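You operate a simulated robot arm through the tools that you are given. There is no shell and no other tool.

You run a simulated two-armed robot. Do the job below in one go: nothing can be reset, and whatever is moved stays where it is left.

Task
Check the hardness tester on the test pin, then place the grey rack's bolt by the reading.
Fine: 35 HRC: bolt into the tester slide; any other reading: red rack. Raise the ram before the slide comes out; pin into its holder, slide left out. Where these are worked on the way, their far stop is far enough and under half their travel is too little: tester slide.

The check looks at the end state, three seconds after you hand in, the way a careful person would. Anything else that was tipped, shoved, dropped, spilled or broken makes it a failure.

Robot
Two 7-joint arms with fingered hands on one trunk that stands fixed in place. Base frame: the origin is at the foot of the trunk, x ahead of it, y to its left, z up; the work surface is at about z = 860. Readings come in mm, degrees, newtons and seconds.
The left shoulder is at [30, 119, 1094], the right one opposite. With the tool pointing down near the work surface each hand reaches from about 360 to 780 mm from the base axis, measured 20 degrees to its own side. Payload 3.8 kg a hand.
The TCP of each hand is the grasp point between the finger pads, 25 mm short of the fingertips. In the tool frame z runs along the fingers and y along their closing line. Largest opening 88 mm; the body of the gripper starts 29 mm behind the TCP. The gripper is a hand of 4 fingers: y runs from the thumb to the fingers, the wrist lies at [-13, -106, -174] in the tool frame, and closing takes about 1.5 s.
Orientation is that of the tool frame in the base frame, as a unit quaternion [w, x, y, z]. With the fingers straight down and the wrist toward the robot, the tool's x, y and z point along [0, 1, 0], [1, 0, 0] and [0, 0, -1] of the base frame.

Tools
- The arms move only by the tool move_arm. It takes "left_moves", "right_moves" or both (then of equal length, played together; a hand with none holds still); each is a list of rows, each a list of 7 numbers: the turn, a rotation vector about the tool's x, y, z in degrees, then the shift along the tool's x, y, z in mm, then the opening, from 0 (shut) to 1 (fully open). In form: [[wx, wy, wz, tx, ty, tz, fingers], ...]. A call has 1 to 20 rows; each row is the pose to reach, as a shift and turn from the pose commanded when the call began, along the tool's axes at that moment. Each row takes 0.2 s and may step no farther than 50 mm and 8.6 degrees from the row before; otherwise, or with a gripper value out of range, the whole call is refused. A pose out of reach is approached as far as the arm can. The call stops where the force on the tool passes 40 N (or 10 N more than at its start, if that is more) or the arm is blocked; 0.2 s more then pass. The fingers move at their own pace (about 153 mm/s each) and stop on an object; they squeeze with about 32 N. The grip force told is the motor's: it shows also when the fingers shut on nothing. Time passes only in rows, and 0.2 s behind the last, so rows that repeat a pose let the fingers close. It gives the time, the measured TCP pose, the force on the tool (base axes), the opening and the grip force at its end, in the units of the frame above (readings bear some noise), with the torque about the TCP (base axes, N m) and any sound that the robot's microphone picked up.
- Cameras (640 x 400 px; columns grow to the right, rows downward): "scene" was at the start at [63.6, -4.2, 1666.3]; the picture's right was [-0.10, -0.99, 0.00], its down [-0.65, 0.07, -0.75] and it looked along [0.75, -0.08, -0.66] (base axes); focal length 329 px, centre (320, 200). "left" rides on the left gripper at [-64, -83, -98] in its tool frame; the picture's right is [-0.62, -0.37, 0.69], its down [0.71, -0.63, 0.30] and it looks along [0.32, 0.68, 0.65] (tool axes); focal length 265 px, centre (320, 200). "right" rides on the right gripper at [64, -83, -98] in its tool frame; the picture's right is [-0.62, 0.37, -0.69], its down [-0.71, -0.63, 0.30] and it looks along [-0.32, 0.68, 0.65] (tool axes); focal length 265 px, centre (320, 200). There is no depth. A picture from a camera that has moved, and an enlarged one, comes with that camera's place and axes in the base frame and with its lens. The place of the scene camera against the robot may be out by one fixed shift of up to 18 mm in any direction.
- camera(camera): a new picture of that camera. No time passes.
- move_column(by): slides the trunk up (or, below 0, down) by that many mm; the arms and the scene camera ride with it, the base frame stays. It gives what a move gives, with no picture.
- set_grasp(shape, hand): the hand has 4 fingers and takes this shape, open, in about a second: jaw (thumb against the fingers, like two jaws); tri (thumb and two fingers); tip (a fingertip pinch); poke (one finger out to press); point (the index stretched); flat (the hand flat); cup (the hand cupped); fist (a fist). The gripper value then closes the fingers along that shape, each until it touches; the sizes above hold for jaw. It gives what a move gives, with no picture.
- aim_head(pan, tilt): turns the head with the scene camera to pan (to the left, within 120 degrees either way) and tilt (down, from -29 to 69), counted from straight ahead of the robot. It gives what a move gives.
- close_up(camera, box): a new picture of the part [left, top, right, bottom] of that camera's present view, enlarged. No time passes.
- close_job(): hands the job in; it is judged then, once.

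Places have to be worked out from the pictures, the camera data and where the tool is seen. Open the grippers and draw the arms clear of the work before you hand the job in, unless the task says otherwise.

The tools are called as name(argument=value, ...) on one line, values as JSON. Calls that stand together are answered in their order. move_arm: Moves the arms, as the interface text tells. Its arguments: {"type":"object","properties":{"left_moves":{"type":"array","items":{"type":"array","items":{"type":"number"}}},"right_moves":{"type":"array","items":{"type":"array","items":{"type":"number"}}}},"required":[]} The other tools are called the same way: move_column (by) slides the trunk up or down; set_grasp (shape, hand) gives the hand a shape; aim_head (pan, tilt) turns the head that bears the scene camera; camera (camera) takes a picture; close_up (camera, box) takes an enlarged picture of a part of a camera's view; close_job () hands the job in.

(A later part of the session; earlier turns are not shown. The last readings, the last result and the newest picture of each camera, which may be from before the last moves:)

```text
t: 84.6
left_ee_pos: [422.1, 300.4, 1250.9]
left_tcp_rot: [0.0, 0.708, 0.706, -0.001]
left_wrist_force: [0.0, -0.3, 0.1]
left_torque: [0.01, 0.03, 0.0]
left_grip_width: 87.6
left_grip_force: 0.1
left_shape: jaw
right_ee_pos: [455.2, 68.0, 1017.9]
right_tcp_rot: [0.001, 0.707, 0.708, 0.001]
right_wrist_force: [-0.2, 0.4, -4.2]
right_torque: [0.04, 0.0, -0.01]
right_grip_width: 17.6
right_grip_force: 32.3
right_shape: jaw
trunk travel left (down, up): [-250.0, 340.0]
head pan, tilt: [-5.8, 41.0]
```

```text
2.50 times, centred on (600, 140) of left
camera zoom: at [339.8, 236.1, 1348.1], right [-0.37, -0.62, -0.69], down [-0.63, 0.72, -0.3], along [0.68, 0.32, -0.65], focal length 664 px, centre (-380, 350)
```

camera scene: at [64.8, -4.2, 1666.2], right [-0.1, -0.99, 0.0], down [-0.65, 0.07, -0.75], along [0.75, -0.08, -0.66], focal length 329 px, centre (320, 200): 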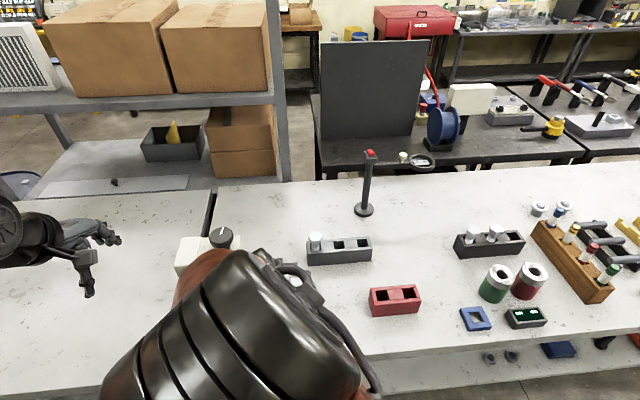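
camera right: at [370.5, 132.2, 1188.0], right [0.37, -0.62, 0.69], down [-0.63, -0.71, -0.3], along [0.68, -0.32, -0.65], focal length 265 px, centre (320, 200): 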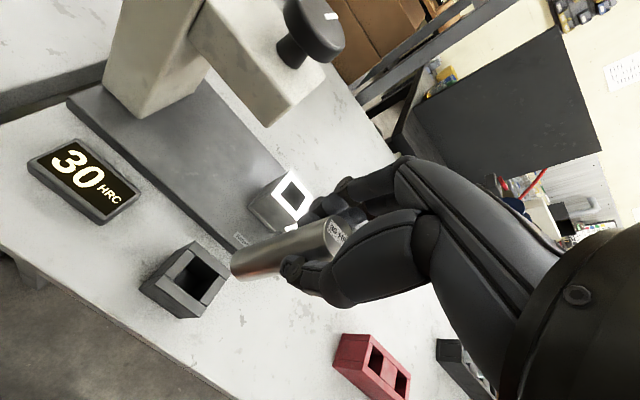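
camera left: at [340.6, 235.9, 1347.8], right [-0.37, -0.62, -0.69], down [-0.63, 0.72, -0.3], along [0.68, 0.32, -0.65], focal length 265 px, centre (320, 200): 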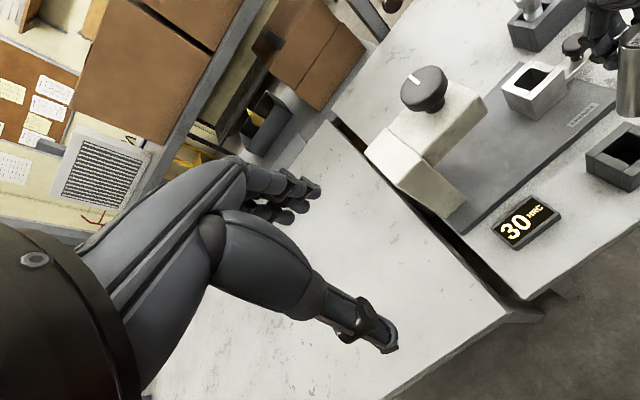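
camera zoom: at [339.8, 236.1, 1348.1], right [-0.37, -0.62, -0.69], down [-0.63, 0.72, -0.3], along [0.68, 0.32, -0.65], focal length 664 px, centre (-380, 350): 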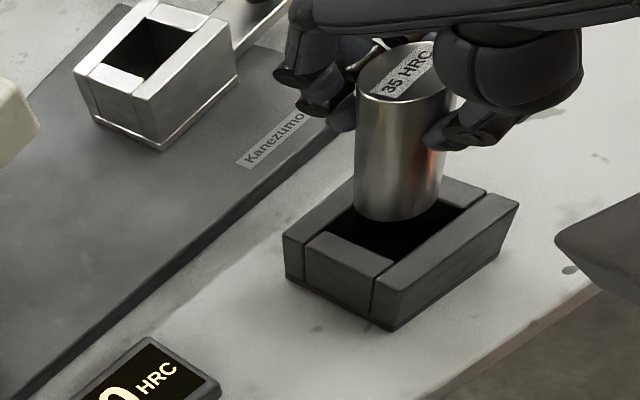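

Aligned over the pocket. I lower further in small steps, watching the force.

move_arm(right_moves=[[0, 0, 0, 0.5, 0, 6, 0], [0, 0, 0, 0.5, 0, 12, 0], [0, 0, 0, 0.5, 0, 18, 0], [0, 0, 0, 0.5, 0, 24, 0], [0, 0, 0, 0.5, 0, 28, 0]])

close_up(camera="right", box=[160, 160, 380, 340])

close_up(camera="left", box=[560, 60, 640, 220])

```text
t: 85.8
left_ee_pos: [422.6, 300.0, 1250.4]
left_tcp_rot: [-0.001, 0.708, 0.706, 0.0]
left_wrist_force: [-0.2, 0.1, -0.3]
left_torque: [-0.02, -0.03, -0.01]
left_grip_width: 87.8
left_grip_force: 0.1
left_shape: jaw
right_ee_pos: [454.9, 69.6, 991.8]
right_tcp_rot: [0.0, 0.707, 0.708, 0.0]
right_wrist_force: [-0.2, 0.8, -4.4]
right_torque: [-0.01, 0.01, 0.01]
right_grip_width: 17.7
right_grip_force: 31.6
right_shape: jaw
trunk travel left (down, up): [-250.0, 340.0]
head pan, tilt: [-5.8, 41.0]
```

```text
2.22 times, centred on (270, 250) of right
camera zoom: at [371.3, 132.0, 1089.8], right [0.37, -0.62, 0.69], down [-0.63, -0.71, -0.3], along [0.68, -0.32, -0.65], focal length 590 px, centre (431, 89)
```

zoom: 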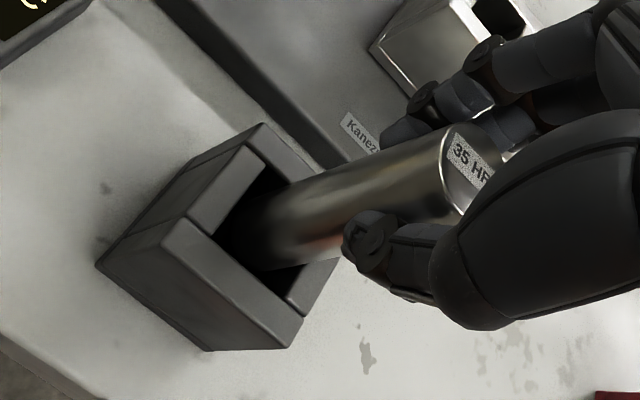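

```text
2.50 times, centred on (600, 140) of left
camera zoom: at [340.0, 236.2, 1348.0], right [-0.37, -0.62, -0.69], down [-0.63, 0.72, -0.3], along [0.68, 0.32, -0.65], focal length 664 px, centre (-380, 350)
```

zoom: 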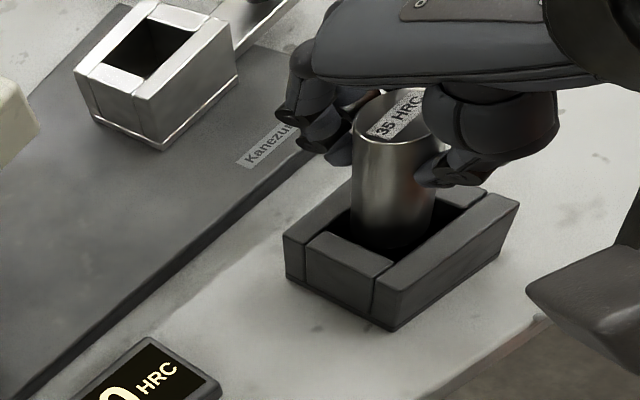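

The pin has entered the pocket with no contact force. I keep lowering.

move_arm(right_moves=[[0, 0, 0, 0, 0, 4, 0], [0, 0, 0, 0, 0, 8, 0], [0, 0, 0, 0, 0, 12, 0], [0, 0, 0, 0, 0, 16, 0]])

close_up(camera="left", box=[560, 60, 640, 220])

```text
t: 86.8
left_ee_pos: [422.1, 300.7, 1250.7]
left_tcp_rot: [0.0, 0.708, 0.706, 0.0]
left_wrist_force: [-1.2, 0.3, 0.3]
left_torque: [0.03, 0.01, 0.01]
left_grip_width: 87.9
left_grip_force: 0.2
left_shape: jaw
right_ee_pos: [455.2, 68.4, 975.5]
right_tcp_rot: [-0.001, 0.707, 0.707, -0.001]
right_wrist_force: [-0.2, -1.0, -4.8]
right_torque: [0.03, 0.02, -0.03]
right_grip_width: 17.6
right_grip_force: 31.7
right_shape: jaw
trunk travel left (down, up): [-250.0, 340.0]
head pan, tilt: [-5.8, 41.0]
```

```text
2.50 times, centred on (600, 140) of left
camera zoom: at [340.1, 236.2, 1347.9], right [-0.37, -0.62, -0.69], down [-0.63, 0.72, -0.3], along [0.68, 0.32, -0.65], focal length 664 px, centre (-380, 350)
```

zoom: 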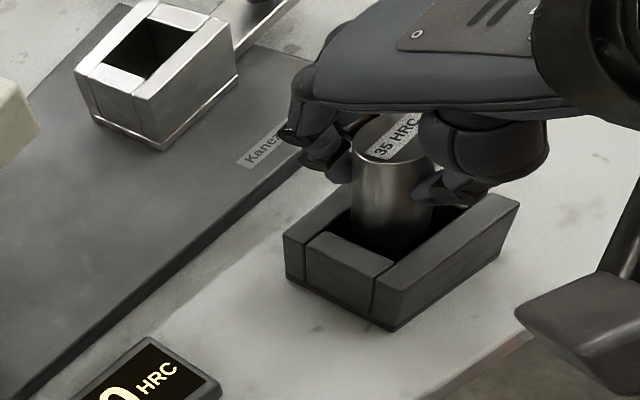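

Still free. I lower another 10 mm in fine steps.

move_arm(right_moves=[[0, 0, 0, 0, 0, 2.5, 0], [0, 0, 0, 0, 0, 5, 0], [0, 0, 0, 0, 0, 7.5, 0], [0, 0, 0, 0, 0, 10, 0]])

```text
t: 87.8
left_ee_pos: [421.6, 299.5, 1250.7]
left_tcp_rot: [0.0, 0.708, 0.706, 0.0]
left_wrist_force: [0.6, -0.8, -0.1]
left_torque: [-0.04, 0.04, 0.02]
left_grip_width: 87.6
left_grip_force: 0.0
left_shape: jaw
right_ee_pos: [455.9, 69.1, 964.4]
right_tcp_rot: [0.0, 0.707, 0.707, -0.001]
right_wrist_force: [-0.5, 0.2, -4.2]
right_torque: [0.02, 0.06, 0.02]
right_grip_width: 17.4
right_grip_force: 31.8
right_shape: jaw
trunk travel left (down, up): [-250.0, 340.0]
head pan, tilt: [-5.8, 41.0]
```

No contact yet at TCP height 964. I go on in 2 mm steps.

move_arm(right_moves=[[0, 0, 0, 0, 0, 2, 0], [0, 0, 0, 0, 0, 4, 0], [0, 0, 0, 0, 0, 6, 0], [0, 0, 0, 0, 0, 8, 0]])

close_up(camera="left", box=[560, 60, 640, 220])

close_up(camera="right", box=[160, 160, 380, 340])

```text
t: 88.8
left_ee_pos: [422.8, 300.4, 1251.1]
left_tcp_rot: [0.0, 0.708, 0.706, 0.0]
left_wrist_force: [0.6, -0.3, -0.1]
left_torque: [-0.02, -0.02, -0.01]
left_grip_width: 87.6
left_grip_force: 0.0
left_shape: jaw
right_ee_pos: [455.3, 68.3, 957.5]
right_tcp_rot: [0.0, 0.706, 0.708, -0.001]
right_wrist_force: [-0.8, -1.0, -2.9]
right_torque: [-0.02, 0.03, 0.01]
right_grip_width: 17.5
right_grip_force: 31.8
right_shape: jaw
trunk travel left (down, up): [-250.0, 340.0]
head pan, tilt: [-5.8, 41.0]
```

```text
2.50 times, centred on (600, 140) of left
camera zoom: at [339.8, 236.1, 1348.0], right [-0.37, -0.62, -0.69], down [-0.63, 0.72, -0.3], along [0.68, 0.32, -0.65], focal length 664 px, centre (-380, 350)
```

zoom: 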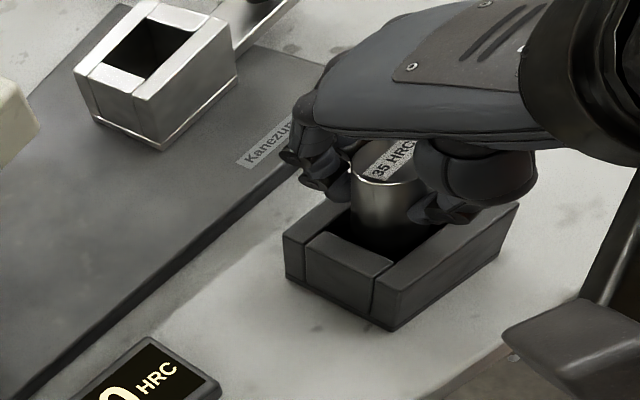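

```text
2.22 times, centred on (270, 250) of right
camera zoom: at [371.1, 131.9, 1055.7], right [0.37, -0.62, 0.69], down [-0.63, -0.72, -0.3], along [0.68, -0.32, -0.65], focal length 590 px, centre (431, 89)
```

zoom: 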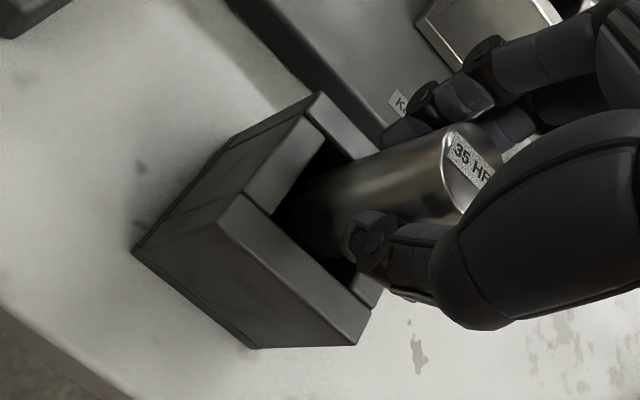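

The pin is deep in the pocket. I feel for the floor with a few more small steps.

move_arm(right_moves=[[0, 0, 0, 0, 0, 1.5, 0], [0, 0, 0, 0, 0, 3, 0], [0, 0, 0, 0, 0, 4.5, 0], [0, 0, 0, 0, 0, 6, 0]])

```text
t: 89.8
left_ee_pos: [420.8, 299.1, 1251.8]
left_tcp_rot: [0.001, 0.709, 0.706, 0.001]
left_wrist_force: [0.3, 0.1, 1.4]
left_torque: [0.01, 0.0, 0.01]
left_grip_width: 87.7
left_grip_force: 0.1
left_shape: jaw
right_ee_pos: [454.9, 68.9, 953.4]
right_tcp_rot: [0.001, 0.707, 0.707, 0.001]
right_wrist_force: [-4.4, 0.7, 10.4]
right_torque: [0.01, 0.09, -0.02]
right_grip_width: 18.0
right_grip_force: 31.9
right_shape: jaw
trunk travel left (down, up): [-250.0, 340.0]
head pan, tilt: [-5.8, 41.0]
```

The pin is seated on the pocket floor (upward force now 10 N). I ease off slightly, open the fingers and lift away.

move_arm(right_moves=[[0, 0, 0, 0, 0, -1.5, 0], [0, 0, 0, 0, 0, -1.5, 0.3], [0, 0, 0, 0, 0, -1.5, 0.6], [0, 0, 0, 0, 0, -1.5, 0.6], [0, 0, 0, 0, 0, -1.5, 0.6], [0, 0, 0, 0, 0, -15, 0.6], [0, 0, 0, 0, 0, -40, 0.6], [0, 0, 0, 0, 0, -75, 0.6], [0, 0, 0, 0, 0, -110, 0.6], [0, 0, 0, 0, 0, -110, 0.6]])

camera(camera="right")

camera(camera="left")

```text
t: 92.0
left_ee_pos: [421.8, 299.8, 1251.0]
left_tcp_rot: [0.0, 0.709, 0.705, 0.0]
left_wrist_force: [-0.7, -0.5, 0.8]
left_torque: [-0.02, -0.04, -0.01]
left_grip_width: 87.8
left_grip_force: 0.0
left_shape: jaw
right_ee_pos: [457.8, 68.1, 1061.9]
right_tcp_rot: [-0.001, 0.708, 0.706, -0.001]
right_wrist_force: [-0.5, -0.4, -0.1]
right_torque: [0.0, 0.02, 0.02]
right_grip_width: 52.6
right_grip_force: 0.1
right_shape: jaw
trunk travel left (down, up): [-250.0, 340.0]
head pan, tilt: [-5.8, 41.0]
```

```text
taken
camera right: at [371.9, 131.5, 1160.0], right [0.37, -0.62, 0.69], down [-0.63, -0.72, -0.3], along [0.68, -0.32, -0.65], focal length 265 px, centre (320, 200)
```

right: 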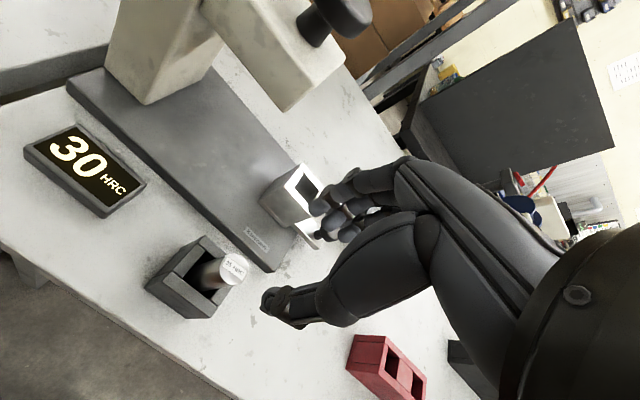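

```text
taken
camera left: at [340.1, 236.2, 1347.9], right [-0.37, -0.62, -0.69], down [-0.63, 0.72, -0.3], along [0.68, 0.32, -0.65], focal length 265 px, centre (320, 200)
```

left: 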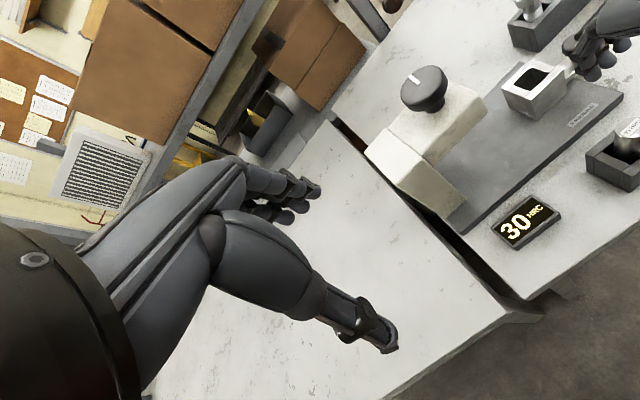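

The pin stands upright in its holder, the slide is out and empty. Now I take the right hand up and over toward the grey rack's bolt near (707, -61).

move_arm(right_moves=[[0, 0, 0, 0, 10, -30, 1], [0, 0, 0, -20, 50, -40, 1], [0, 0, 0, -40, 90, -40, 1], [0, 0, 0, -60, 130, -40, 1], [0, 0, 0, -80, 170, -40, 1], [0, 0, 0, -100, 205, -40, 1], [0, 0, 0, -120, 235, -40, 1], [0, 0, 0, -129, 249, -35, 1], [0, 0, 0, -129, 249, -35, 1]])

camera(camera="right")

camera(camera="scene")

close_up(camera="scene", box=[170, 210, 330, 360])

```text
t: 94.0
left_ee_pos: [421.8, 300.1, 1251.4]
left_tcp_rot: [0.0, 0.709, 0.706, 0.0]
left_wrist_force: [0.3, -1.0, -0.2]
left_torque: [0.03, 0.0, 0.03]
left_grip_width: 87.6
left_grip_force: 0.0
left_shape: jaw
right_ee_pos: [704.9, -61.1, 1095.7]
right_tcp_rot: [-0.001, 0.706, 0.708, 0.0]
right_wrist_force: [0.5, 0.5, 0.4]
right_torque: [-0.02, 0.0, 0.0]
right_grip_width: 88.2
right_grip_force: 0.0
right_shape: jaw
trunk travel left (down, up): [-250.0, 340.0]
head pan, tilt: [-5.8, 41.0]
```

```text
taken
camera right: at [620.3, 2.1, 1194.1], right [0.37, -0.62, 0.69], down [-0.63, -0.72, -0.3], along [0.68, -0.32, -0.65], focal length 265 px, centre (320, 200)
```

right: 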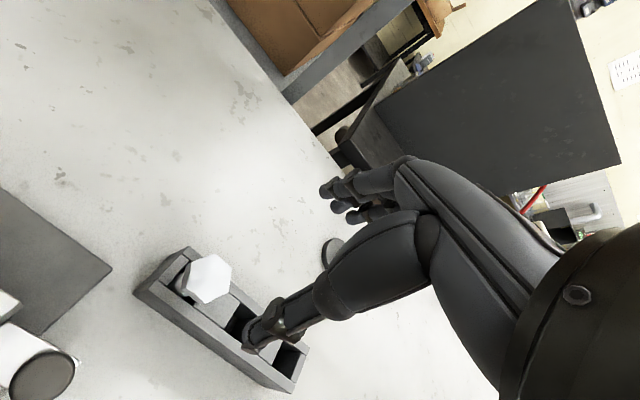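

```text
taken
camera scene: at [63.4, -4.0, 1666.3], right [-0.1, -0.99, 0.0], down [-0.65, 0.07, -0.75], along [0.75, -0.08, -0.66], focal length 329 px, centre (320, 200)
```

scene: 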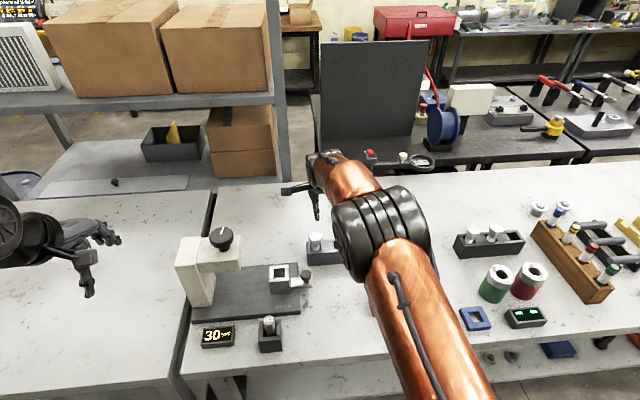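

```text
2.67 times, centred on (250, 285) of scene
camera zoom: at [63.4, -4.0, 1666.3], right [-0.1, -0.99, 0.0], down [-0.65, 0.07, -0.75], along [0.75, -0.08, -0.66], focal length 876 px, centre (507, -27)
```

zoom: 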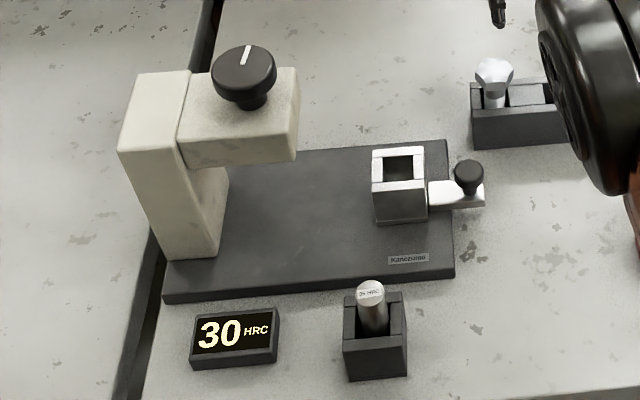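

The bolt head's top is near (698.5, -60.5, 955). I zoom to see the hex orientation and the rack's rim.

close_up(camera="right", box=[120, 220, 320, 400])

close_up(camera="left", box=[490, 0, 600, 70])

```text
2.22 times, centred on (220, 310) of right
camera zoom: at [620.3, 2.1, 1194.1], right [0.37, -0.62, 0.69], down [-0.63, -0.72, -0.3], along [0.68, -0.32, -0.65], focal length 590 px, centre (542, -44)
```

zoom: 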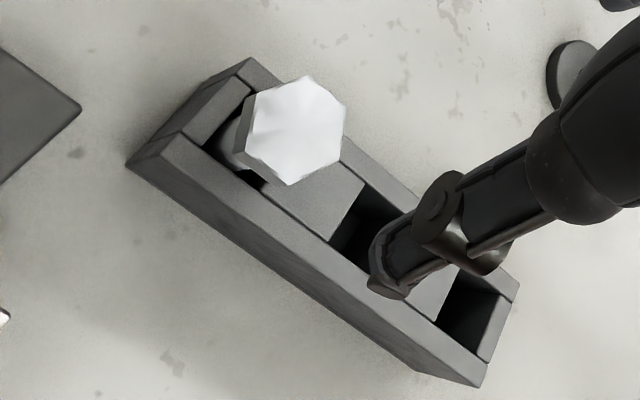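

```text
5.71 times, centred on (545, 35) of left
camera zoom: at [339.5, 236.1, 1348.2], right [-0.37, -0.62, -0.69], down [-0.63, 0.72, -0.3], along [0.68, 0.32, -0.65], focal length 1517 px, centre (-966, 1143)
```

zoom: 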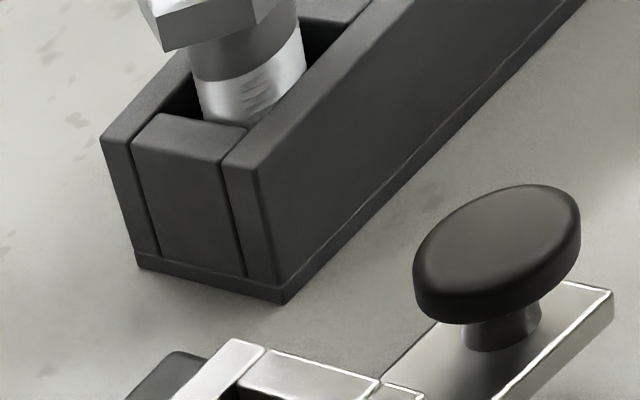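

The hex flats face ±x, about 37 mm apart, with centre (700, -61), and the rack rim is near z 913. I descend over the bolt, checking before the last part.

move_arm(right_moves=[[0, 0, 0, 0, -4.5, 35, 1], [0, 0, 0, 0, -4.5, 70, 1], [0, 0, 0, 0, -4.5, 100, 1], [0, 0, 0, 0, -4.5, 110, 1], [0, 0, 0, 0, -4.5, 110, 1]])

camera(camera="right")

close_up(camera="scene", box=[260, 150, 420, 290])

```text
t: 95.2
left_ee_pos: [422.1, 299.7, 1249.8]
left_tcp_rot: [0.001, 0.708, 0.706, 0.0]
left_wrist_force: [-0.2, -0.8, -0.6]
left_torque: [-0.04, -0.01, 0.0]
left_grip_width: 87.7
left_grip_force: 0.1
left_shape: jaw
right_ee_pos: [700.8, -59.8, 985.8]
right_tcp_rot: [0.0, 0.706, 0.708, 0.001]
right_wrist_force: [-0.2, 0.5, 0.7]
right_torque: [0.02, -0.03, 0.02]
right_grip_width: 87.7
right_grip_force: 0.1
right_shape: jaw
trunk travel left (down, up): [-250.0, 340.0]
head pan, tilt: [-5.8, 41.0]
```

```text
taken
camera right: at [616.1, 3.5, 1084.4], right [0.37, -0.62, 0.69], down [-0.63, -0.71, -0.3], along [0.68, -0.32, -0.65], focal length 265 px, centre (320, 200)
```

right: 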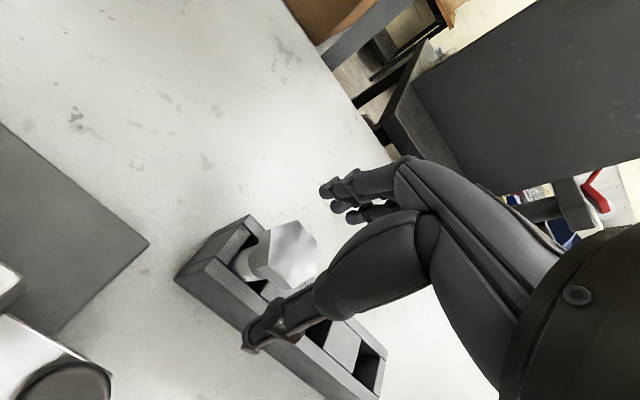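

```text
2.86 times, centred on (340, 220) of scene
camera zoom: at [63.7, -4.1, 1666.3], right [-0.1, -0.99, 0.0], down [-0.65, 0.07, -0.75], along [0.75, -0.08, -0.66], focal length 939 px, centre (263, 143)
```

zoom: 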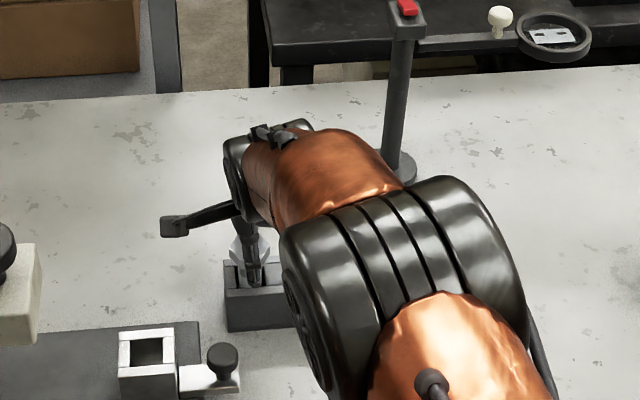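

The bolt head sits between thumb and fingers. I lower 39 mm and close on the flats.

move_arm(right_moves=[[0, 0, 0, -2, 0, 15, 1], [0, 0, 0, -2, 0, 30, 1], [0, 0, 0, -2, 0, 38, 1], [0, 0, 0, -2, 0, 38, 1], [0, 0, 0, -2, 0, 38, 0.6], [0, 0, 0, -2, 0, 38, 0.3], [0, 0, 0, -2, 0, 38, 0], [0, 0, 0, -2, 0, 38, 0], [0, 0, 0, -2, 0, 38, 0], [0, 0, 0, -2, 0, 38, 0]])

camera(camera="right")

close_up(camera="left", box=[470, 0, 640, 120])

```text
t: 97.4
left_ee_pos: [422.6, 300.2, 1249.8]
left_tcp_rot: [-0.001, 0.709, 0.705, -0.001]
left_wrist_force: [0.1, -0.5, 0.8]
left_torque: [0.01, 0.0, 0.02]
left_grip_width: 87.9
left_grip_force: 0.0
left_shape: jaw
right_ee_pos: [700.1, -62.2, 949.2]
right_tcp_rot: [-0.001, 0.707, 0.707, 0.0]
right_wrist_force: [-0.1, -0.6, -0.6]
right_torque: [-0.04, 0.02, -0.01]
right_grip_width: 16.8
right_grip_force: 32.0
right_shape: jaw
trunk travel left (down, up): [-250.0, 340.0]
head pan, tilt: [-5.8, 41.0]
```

```text
taken
camera right: at [616.0, 1.1, 1046.5], right [0.37, -0.62, 0.69], down [-0.63, -0.71, -0.3], along [0.68, -0.32, -0.65], focal length 265 px, centre (320, 200)
```

right: 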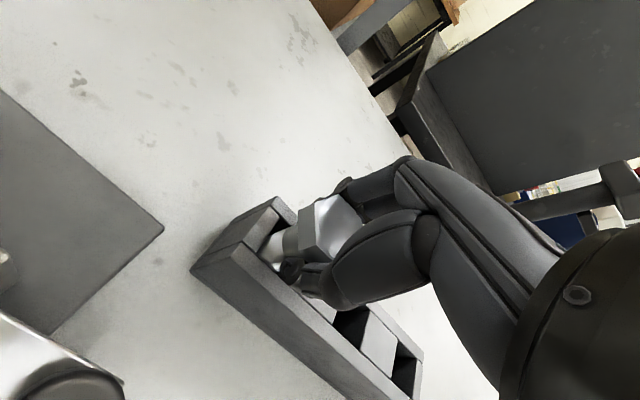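

```text
3.33 times, centred on (555, 60) of left
camera zoom: at [339.9, 236.0, 1348.0], right [-0.37, -0.62, -0.69], down [-0.63, 0.72, -0.3], along [0.68, 0.32, -0.65], focal length 885 px, centre (-463, 667)
```

zoom: 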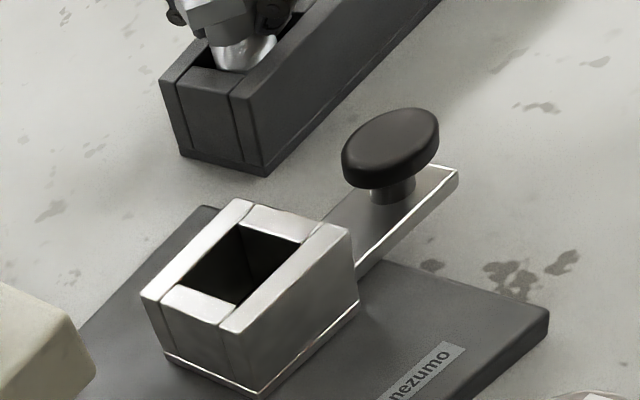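

The fingers closed to 17 mm on the shank just under the head. I lift slowly and check that the bolt comes free.

move_arm(right_moves=[[0, 0, 0, 0, 0, -6, 0], [0, 0, 0, 0, 0, -15, 0], [0, 0, 0, 0, 0, -28, 0], [0, 0, 0, 0, 0, -45, 0], [0, 0, 0, 0, 0, -65, 0], [0, 0, 0, 0, 0, -90, 0], [0, 0, 0, 0, 0, -115, 0], [0, 0, 0, 0, 0, -135, 0], [0, 0, 0, 0, 0, -135, 0]])

camera(camera="right")

close_up(camera="left", box=[470, 0, 640, 120])

camera(camera="scene")

```text
t: 99.4
left_ee_pos: [422.4, 299.1, 1251.0]
left_tcp_rot: [0.0, 0.708, 0.706, -0.001]
left_wrist_force: [0.4, -0.1, 0.6]
left_torque: [0.0, 0.04, 0.02]
left_grip_width: 87.9
left_grip_force: 0.1
left_shape: jaw
right_ee_pos: [700.8, -61.7, 1082.5]
right_tcp_rot: [-0.001, 0.707, 0.707, -0.001]
right_wrist_force: [0.4, 0.2, -3.5]
right_torque: [-0.02, 0.0, 0.02]
right_grip_width: 16.7
right_grip_force: 32.2
right_shape: jaw
trunk travel left (down, up): [-250.0, 340.0]
head pan, tilt: [-5.8, 41.0]
```

```text
taken
camera right: at [616.0, 1.1, 1181.2], right [0.37, -0.62, 0.69], down [-0.63, -0.71, -0.3], along [0.68, -0.32, -0.65], focal length 265 px, centre (320, 200)
```

right: 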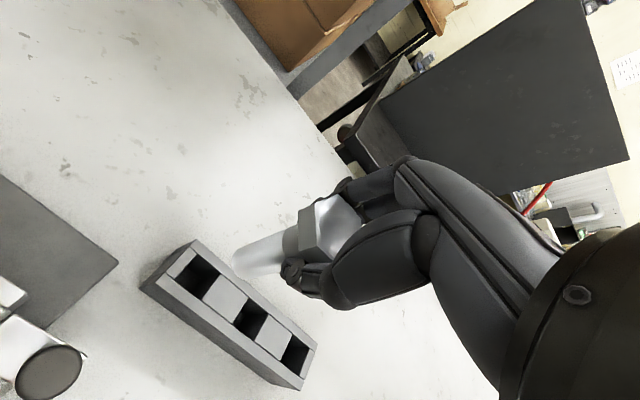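

```text
3.33 times, centred on (555, 60) of left
camera zoom: at [340.4, 236.0, 1347.9], right [-0.37, -0.62, -0.69], down [-0.63, 0.72, -0.3], along [0.68, 0.32, -0.65], focal length 885 px, centre (-463, 667)
```

zoom: 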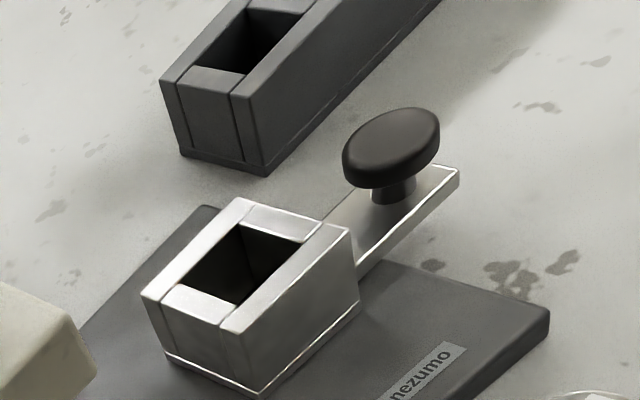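

```text
taken
camera scene: at [64.5, -4.1, 1666.2], right [-0.1, -0.99, 0.0], down [-0.65, 0.07, -0.75], along [0.75, -0.08, -0.66], focal length 329 px, centre (320, 200)
```

scene: 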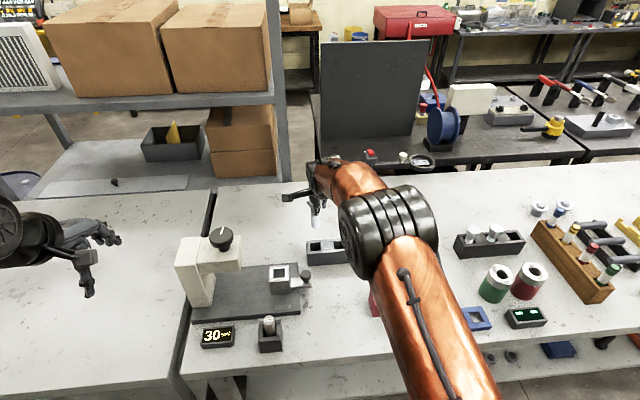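

The bolt is free, its tip about 90 mm below the TCP. I estimate the red rack's left slot at about (519, -221) and carry the bolt over it, staying high.

move_arm(right_moves=[[0, 0, 0, -15, -18, -5, 0], [0, 0, 0, -38, -44, -10, 0], [0, 0, 0, -62, -71, -10, 0], [0, 0, 0, -86, -98, -10, 0], [0, 0, 0, -110, -125, -10, 0], [0, 0, 0, -134, -153, -10, 0], [0, 0, 0, -152, -173, -10, 0], [0, 0, 0, -159, -181, -10, 0], [0, 0, 0, -159, -181, -10, 0]])

camera(camera="right")

close_up(camera="right", box=[120, 200, 320, 380])

camera(camera="scene")

```text
t: 101.4
left_ee_pos: [422.5, 299.3, 1250.5]
left_tcp_rot: [0.001, 0.709, 0.706, 0.0]
left_wrist_force: [-0.6, -0.4, -0.1]
left_torque: [-0.02, 0.01, -0.02]
left_grip_width: 87.8
left_grip_force: 0.0
left_shape: jaw
right_ee_pos: [519.2, -222.2, 1094.1]
right_tcp_rot: [0.0, 0.706, 0.708, 0.0]
right_wrist_force: [-0.5, 0.9, -4.1]
right_torque: [0.03, 0.03, -0.01]
right_grip_width: 16.7
right_grip_force: 31.4
right_shape: jaw
trunk travel left (down, up): [-250.0, 340.0]
head pan, tilt: [-5.8, 41.0]
```

```text
taken
camera right: at [434.5, -158.7, 1192.2], right [0.37, -0.62, 0.69], down [-0.63, -0.72, -0.3], along [0.68, -0.32, -0.65], focal length 265 px, centre (320, 200)
```

right: 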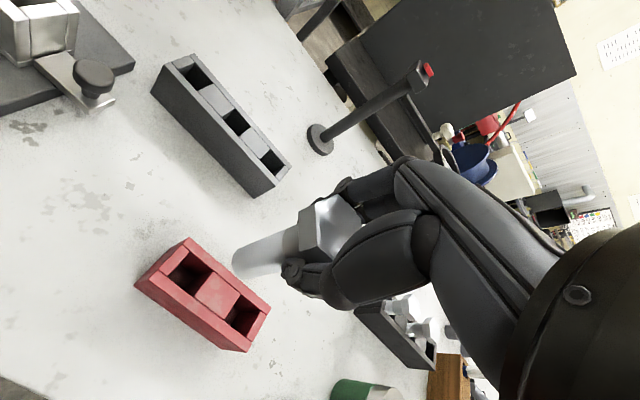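

```text
2.22 times, centred on (220, 290) of right
camera zoom: at [434.5, -158.7, 1192.2], right [0.37, -0.62, 0.69], down [-0.63, -0.72, -0.3], along [0.68, -0.32, -0.65], focal length 590 px, centre (542, 0)
```

zoom: 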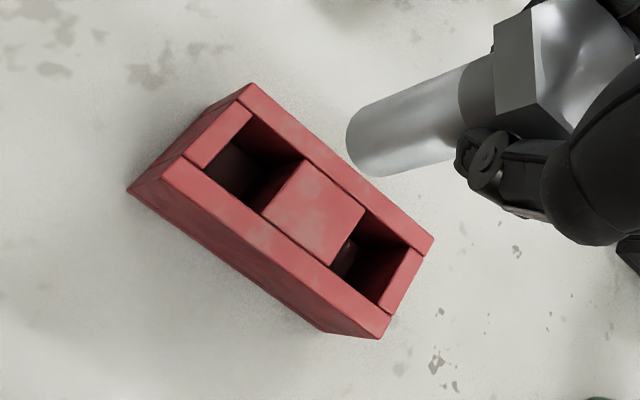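

```text
taken
camera scene: at [64.0, -4.3, 1666.3], right [-0.1, -0.99, 0.0], down [-0.65, 0.07, -0.75], along [0.75, -0.08, -0.66], focal length 329 px, centre (320, 200)
```

scene: 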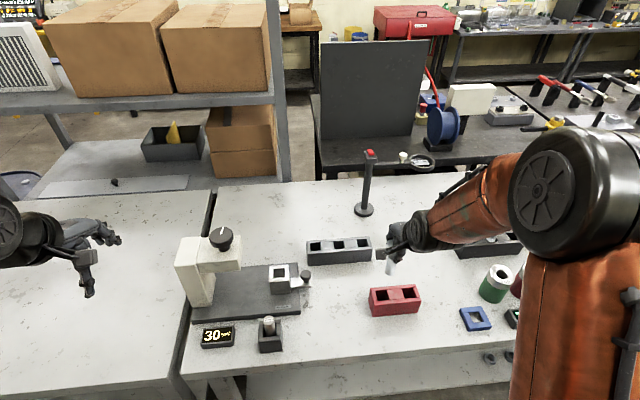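

The left slot of the red rack measures about (521, -216) and the bolt tip about (516.5, -221). I correct by +4.5 in x and +5 in y, lower 45 mm and measure again.

move_arm(right_moves=[[0, 0, 0, 5, 4.5, 15, 0], [0, 0, 0, 5, 4.5, 32, 0], [0, 0, 0, 5, 4.5, 45, 0], [0, 0, 0, 5, 4.5, 45, 0]])

close_up(camera="right", box=[140, 180, 340, 360])

close_up(camera="scene", box=[330, 230, 450, 330])

```text
t: 102.4
left_ee_pos: [422.3, 300.1, 1250.9]
left_tcp_rot: [0.0, 0.709, 0.705, 0.0]
left_wrist_force: [0.4, 0.5, 1.5]
left_torque: [-0.02, 0.02, 0.0]
left_grip_width: 87.9
left_grip_force: 0.0
left_shape: jaw
right_ee_pos: [523.9, -216.6, 1049.0]
right_tcp_rot: [0.0, 0.707, 0.707, 0.0]
right_wrist_force: [0.8, 0.0, -3.6]
right_torque: [0.01, -0.02, 0.04]
right_grip_width: 16.6
right_grip_force: 32.2
right_shape: jaw
trunk travel left (down, up): [-250.0, 340.0]
head pan, tilt: [-5.8, 41.0]
```

```text
2.22 times, centred on (240, 270) of right
camera zoom: at [439.7, -153.1, 1147.2], right [0.37, -0.62, 0.69], down [-0.63, -0.71, -0.3], along [0.68, -0.32, -0.65], focal length 590 px, centre (498, 44)
```

zoom: 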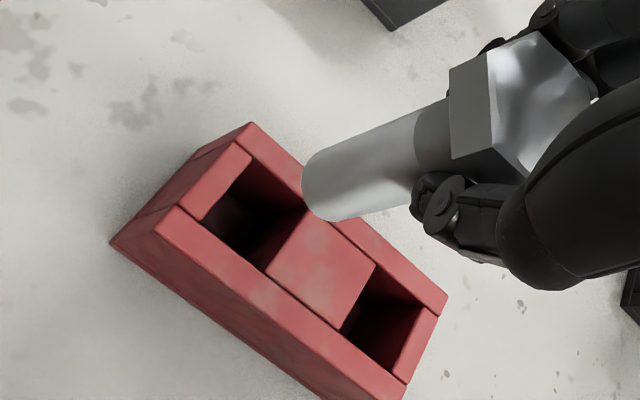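

```text
4.00 times, centred on (390, 280) of scene
camera zoom: at [63.8, -4.3, 1666.3], right [-0.1, -0.99, 0.0], down [-0.65, 0.07, -0.75], along [0.75, -0.08, -0.66], focal length 1314 px, centre (40, -120)
```

zoom: 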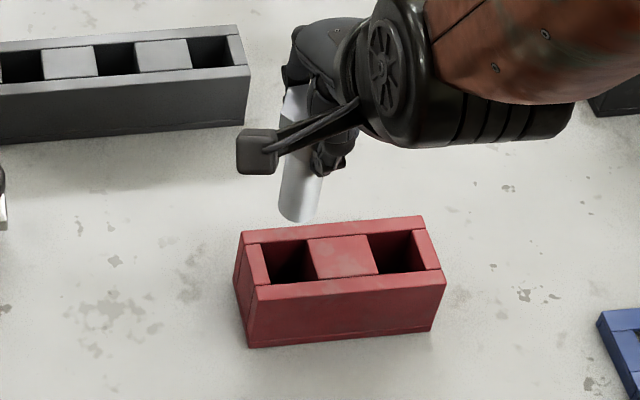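

The slot measures about (521.5, -217), 29 by 31 mm; the bolt tip about (523, -214.6). Before lowering I look closely whether the bolt hangs straight.

close_up(camera="scene", box=[375, 235, 435, 300])

camera(camera="right")

close_up(camera="left", box=[560, 0, 640, 120])

```text
6.15 times, centred on (405, 268) of scene
camera zoom: at [63.8, -4.3, 1666.3], right [-0.1, -0.99, 0.0], down [-0.65, 0.07, -0.75], along [0.75, -0.08, -0.66], focal length 2022 px, centre (-203, -215)
```

zoom: 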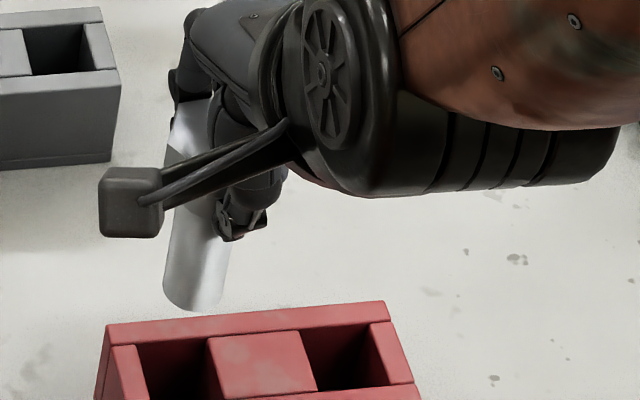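

```text
taken
camera right: at [439.7, -153.1, 1147.2], right [0.37, -0.62, 0.69], down [-0.63, -0.71, -0.3], along [0.68, -0.32, -0.65], focal length 265 px, centre (320, 200)
```

right: 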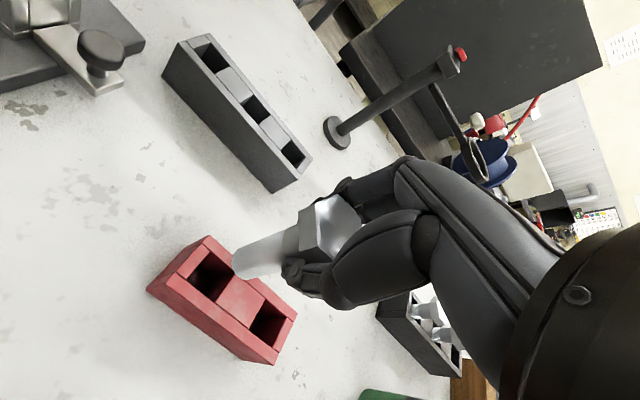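

```text
3.33 times, centred on (600, 60) of left
camera zoom: at [339.8, 235.8, 1348.1], right [-0.37, -0.62, -0.69], down [-0.63, 0.72, -0.3], along [0.68, 0.32, -0.65], focal length 885 px, centre (-613, 667)
```

zoom: 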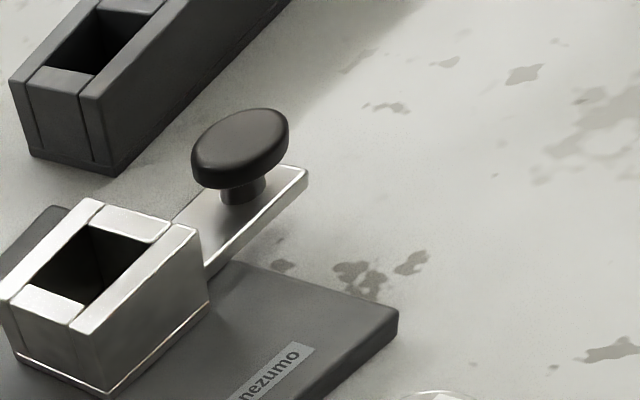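

I zoom further on the hanging shank to judge its tilt and width.

close_up(camera="scene", box=[385, 245, 415, 295])

close_up(camera="right", box=[210, 180, 380, 320])

```text
8.00 times, centred on (400, 270) of scene
camera zoom: at [63.8, -4.3, 1666.3], right [-0.1, -0.99, 0.0], down [-0.65, 0.07, -0.75], along [0.75, -0.08, -0.66], focal length 2629 px, centre (-320, -360)
```

zoom: 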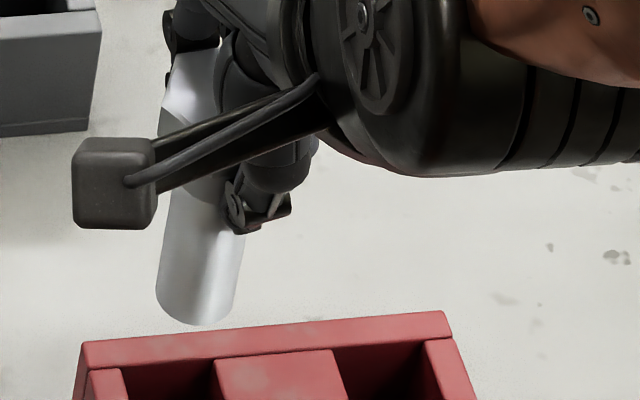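

```text
2.86 times, centred on (295, 250) of right
camera zoom: at [439.7, -153.1, 1147.2], right [0.37, -0.62, 0.69], down [-0.63, -0.71, -0.3], along [0.68, -0.32, -0.65], focal length 758 px, centre (391, 57)
```

zoom: 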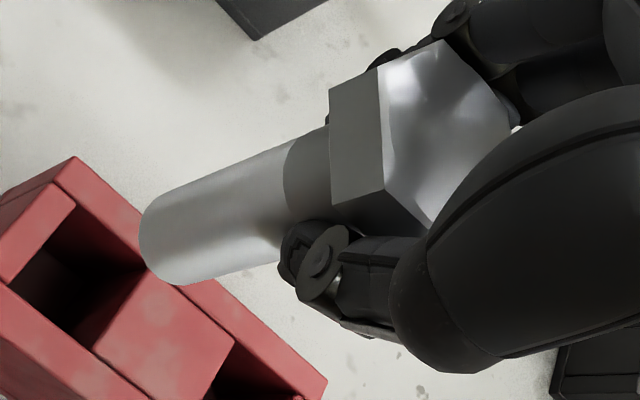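

The bolt hangs nearly vertical, shank about 24 mm. I shift slightly (-2.5 in x, -1.5 in y) and lower 32 mm so that the tip is just above the rim.

move_arm(right_moves=[[0, 0, 0, -1.5, -2.5, 12, 0], [0, 0, 0, -1.5, -2.5, 24, 0], [0, 0, 0, -1.5, -2.5, 32, 0], [0, 0, 0, -1.5, -2.5, 32, 0]])

close_up(camera="right", box=[160, 180, 340, 340])

close_up(camera="scene", box=[360, 245, 430, 325])

```text
t: 103.4
left_ee_pos: [422.7, 300.9, 1251.3]
left_tcp_rot: [0.0, 0.709, 0.705, -0.001]
left_wrist_force: [-0.6, 1.0, -0.3]
left_torque: [0.01, 0.01, 0.02]
left_grip_width: 87.7
left_grip_force: 0.1
left_shape: jaw
right_ee_pos: [521.0, -217.9, 1016.5]
right_tcp_rot: [0.0, 0.707, 0.708, 0.0]
right_wrist_force: [0.1, -0.3, -4.1]
right_torque: [-0.02, -0.02, 0.0]
right_grip_width: 16.8
right_grip_force: 32.0
right_shape: jaw
trunk travel left (down, up): [-250.0, 340.0]
head pan, tilt: [-5.8, 41.0]
```

```text
2.50 times, centred on (250, 260) of right
camera zoom: at [437.2, -155.1, 1114.9], right [0.37, -0.62, 0.69], down [-0.63, -0.72, -0.3], along [0.68, -0.32, -0.65], focal length 664 px, centre (495, 50)
```

zoom: 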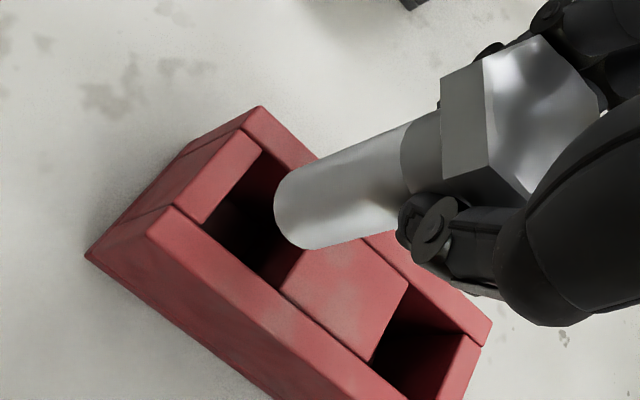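

```text
5.00 times, centred on (395, 285) of scene
camera zoom: at [63.9, -4.3, 1666.3], right [-0.1, -0.99, 0.0], down [-0.65, 0.07, -0.75], along [0.75, -0.08, -0.66], focal length 1643 px, centre (-55, -225)
```

zoom: 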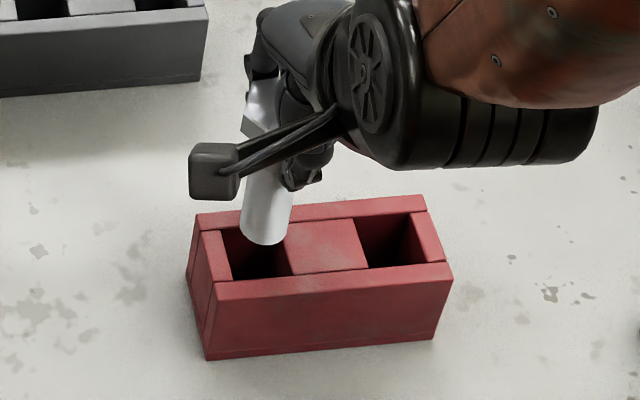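

The tip is just above the left slot and aligned within about 2 mm. I nudge +1 mm in y and lower in fine steps, watching the force.

move_arm(right_moves=[[0, 0, 0, 1, 0.5, 4, 0], [0, 0, 0, 1, 0.5, 8, 0], [0, 0, 0, 1, 0.5, 12, 0], [0, 0, 0, 1, 0.5, 15, 0]])

close_up(camera="right", box=[160, 180, 340, 340])

close_up(camera="scene", box=[360, 245, 430, 325])

```text
t: 104.4
left_ee_pos: [423.5, 299.7, 1251.0]
left_tcp_rot: [0.0, 0.708, 0.707, 0.0]
left_wrist_force: [1.7, 0.3, 0.0]
left_torque: [-0.03, -0.01, 0.04]
left_grip_width: 87.9
left_grip_force: 0.1
left_shape: jaw
right_ee_pos: [522.6, -217.5, 1001.4]
right_tcp_rot: [0.0, 0.707, 0.707, 0.001]
right_wrist_force: [0.0, 0.2, -3.7]
right_torque: [0.01, 0.03, 0.0]
right_grip_width: 16.8
right_grip_force: 31.4
right_shape: jaw
trunk travel left (down, up): [-250.0, 340.0]
head pan, tilt: [-5.8, 41.0]
```

```text
2.50 times, centred on (250, 260) of right
camera zoom: at [437.7, -153.7, 1100.0], right [0.37, -0.62, 0.69], down [-0.63, -0.71, -0.3], along [0.68, -0.32, -0.65], focal length 664 px, centre (495, 50)
```

zoom: 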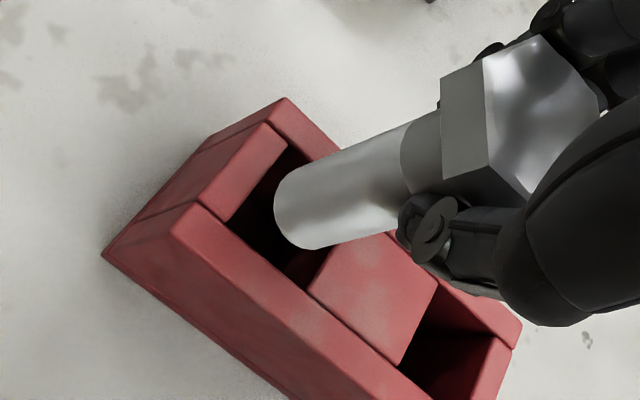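

```text
5.00 times, centred on (395, 285) of scene
camera zoom: at [64.1, -4.4, 1666.3], right [-0.1, -0.99, 0.0], down [-0.65, 0.07, -0.75], along [0.75, -0.08, -0.66], focal length 1643 px, centre (-55, -225)
```

zoom: 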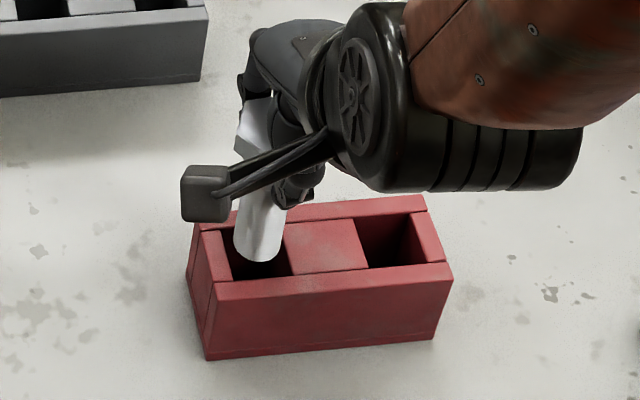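

The tip coincides with the slot centre in both views at rim level. I continue lowering into the slot.

move_arm(right_moves=[[0, 0, 0, 0, 0, 3, 0], [0, 0, 0, 0, 0, 6, 0], [0, 0, 0, 0, 0, 9, 0], [0, 0, 0, 0, 0, 12, 0]])

close_up(camera="right", box=[160, 180, 340, 340])

close_up(camera="scene", box=[360, 245, 430, 325])

```text
t: 105.4
left_ee_pos: [422.6, 300.3, 1251.1]
left_tcp_rot: [0.0, 0.708, 0.706, -0.001]
left_wrist_force: [-0.1, 0.7, 0.4]
left_torque: [-0.01, -0.01, 0.0]
left_grip_width: 87.8
left_grip_force: 0.2
left_shape: jaw
right_ee_pos: [522.1, -216.0, 989.4]
right_tcp_rot: [0.0, 0.707, 0.707, 0.0]
right_wrist_force: [-0.1, -0.1, -3.5]
right_torque: [0.04, 0.0, 0.0]
right_grip_width: 16.4
right_grip_force: 32.4
right_shape: jaw
trunk travel left (down, up): [-250.0, 340.0]
head pan, tilt: [-5.8, 41.0]
```

```text
2.50 times, centred on (250, 260) of right
camera zoom: at [438.0, -154.3, 1088.0], right [0.37, -0.62, 0.69], down [-0.63, -0.71, -0.3], along [0.68, -0.32, -0.65], focal length 664 px, centre (495, 50)
```

zoom: 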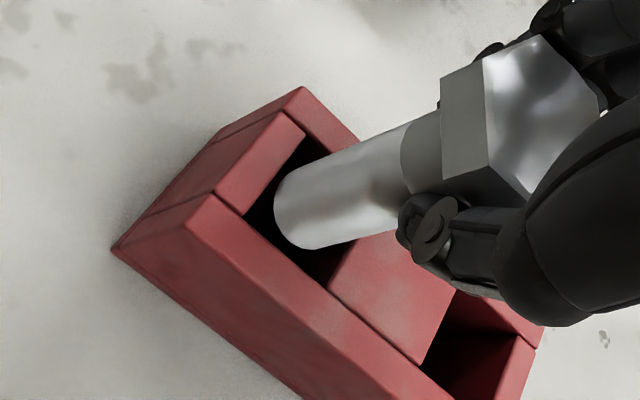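

```text
5.00 times, centred on (395, 285) of scene
camera zoom: at [64.1, -4.4, 1666.3], right [-0.1, -0.99, 0.0], down [-0.65, 0.07, -0.75], along [0.75, -0.08, -0.66], focal length 1643 px, centre (-55, -225)
```

zoom: 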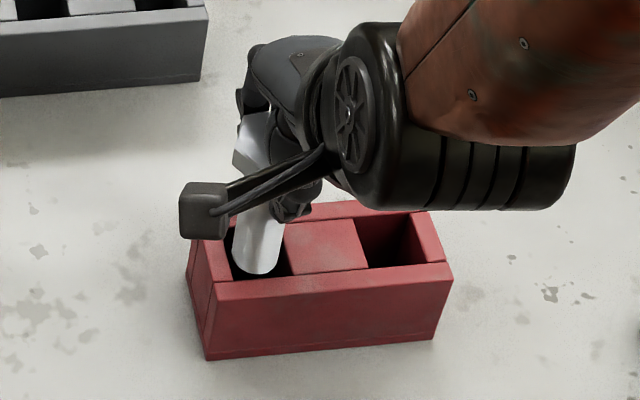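

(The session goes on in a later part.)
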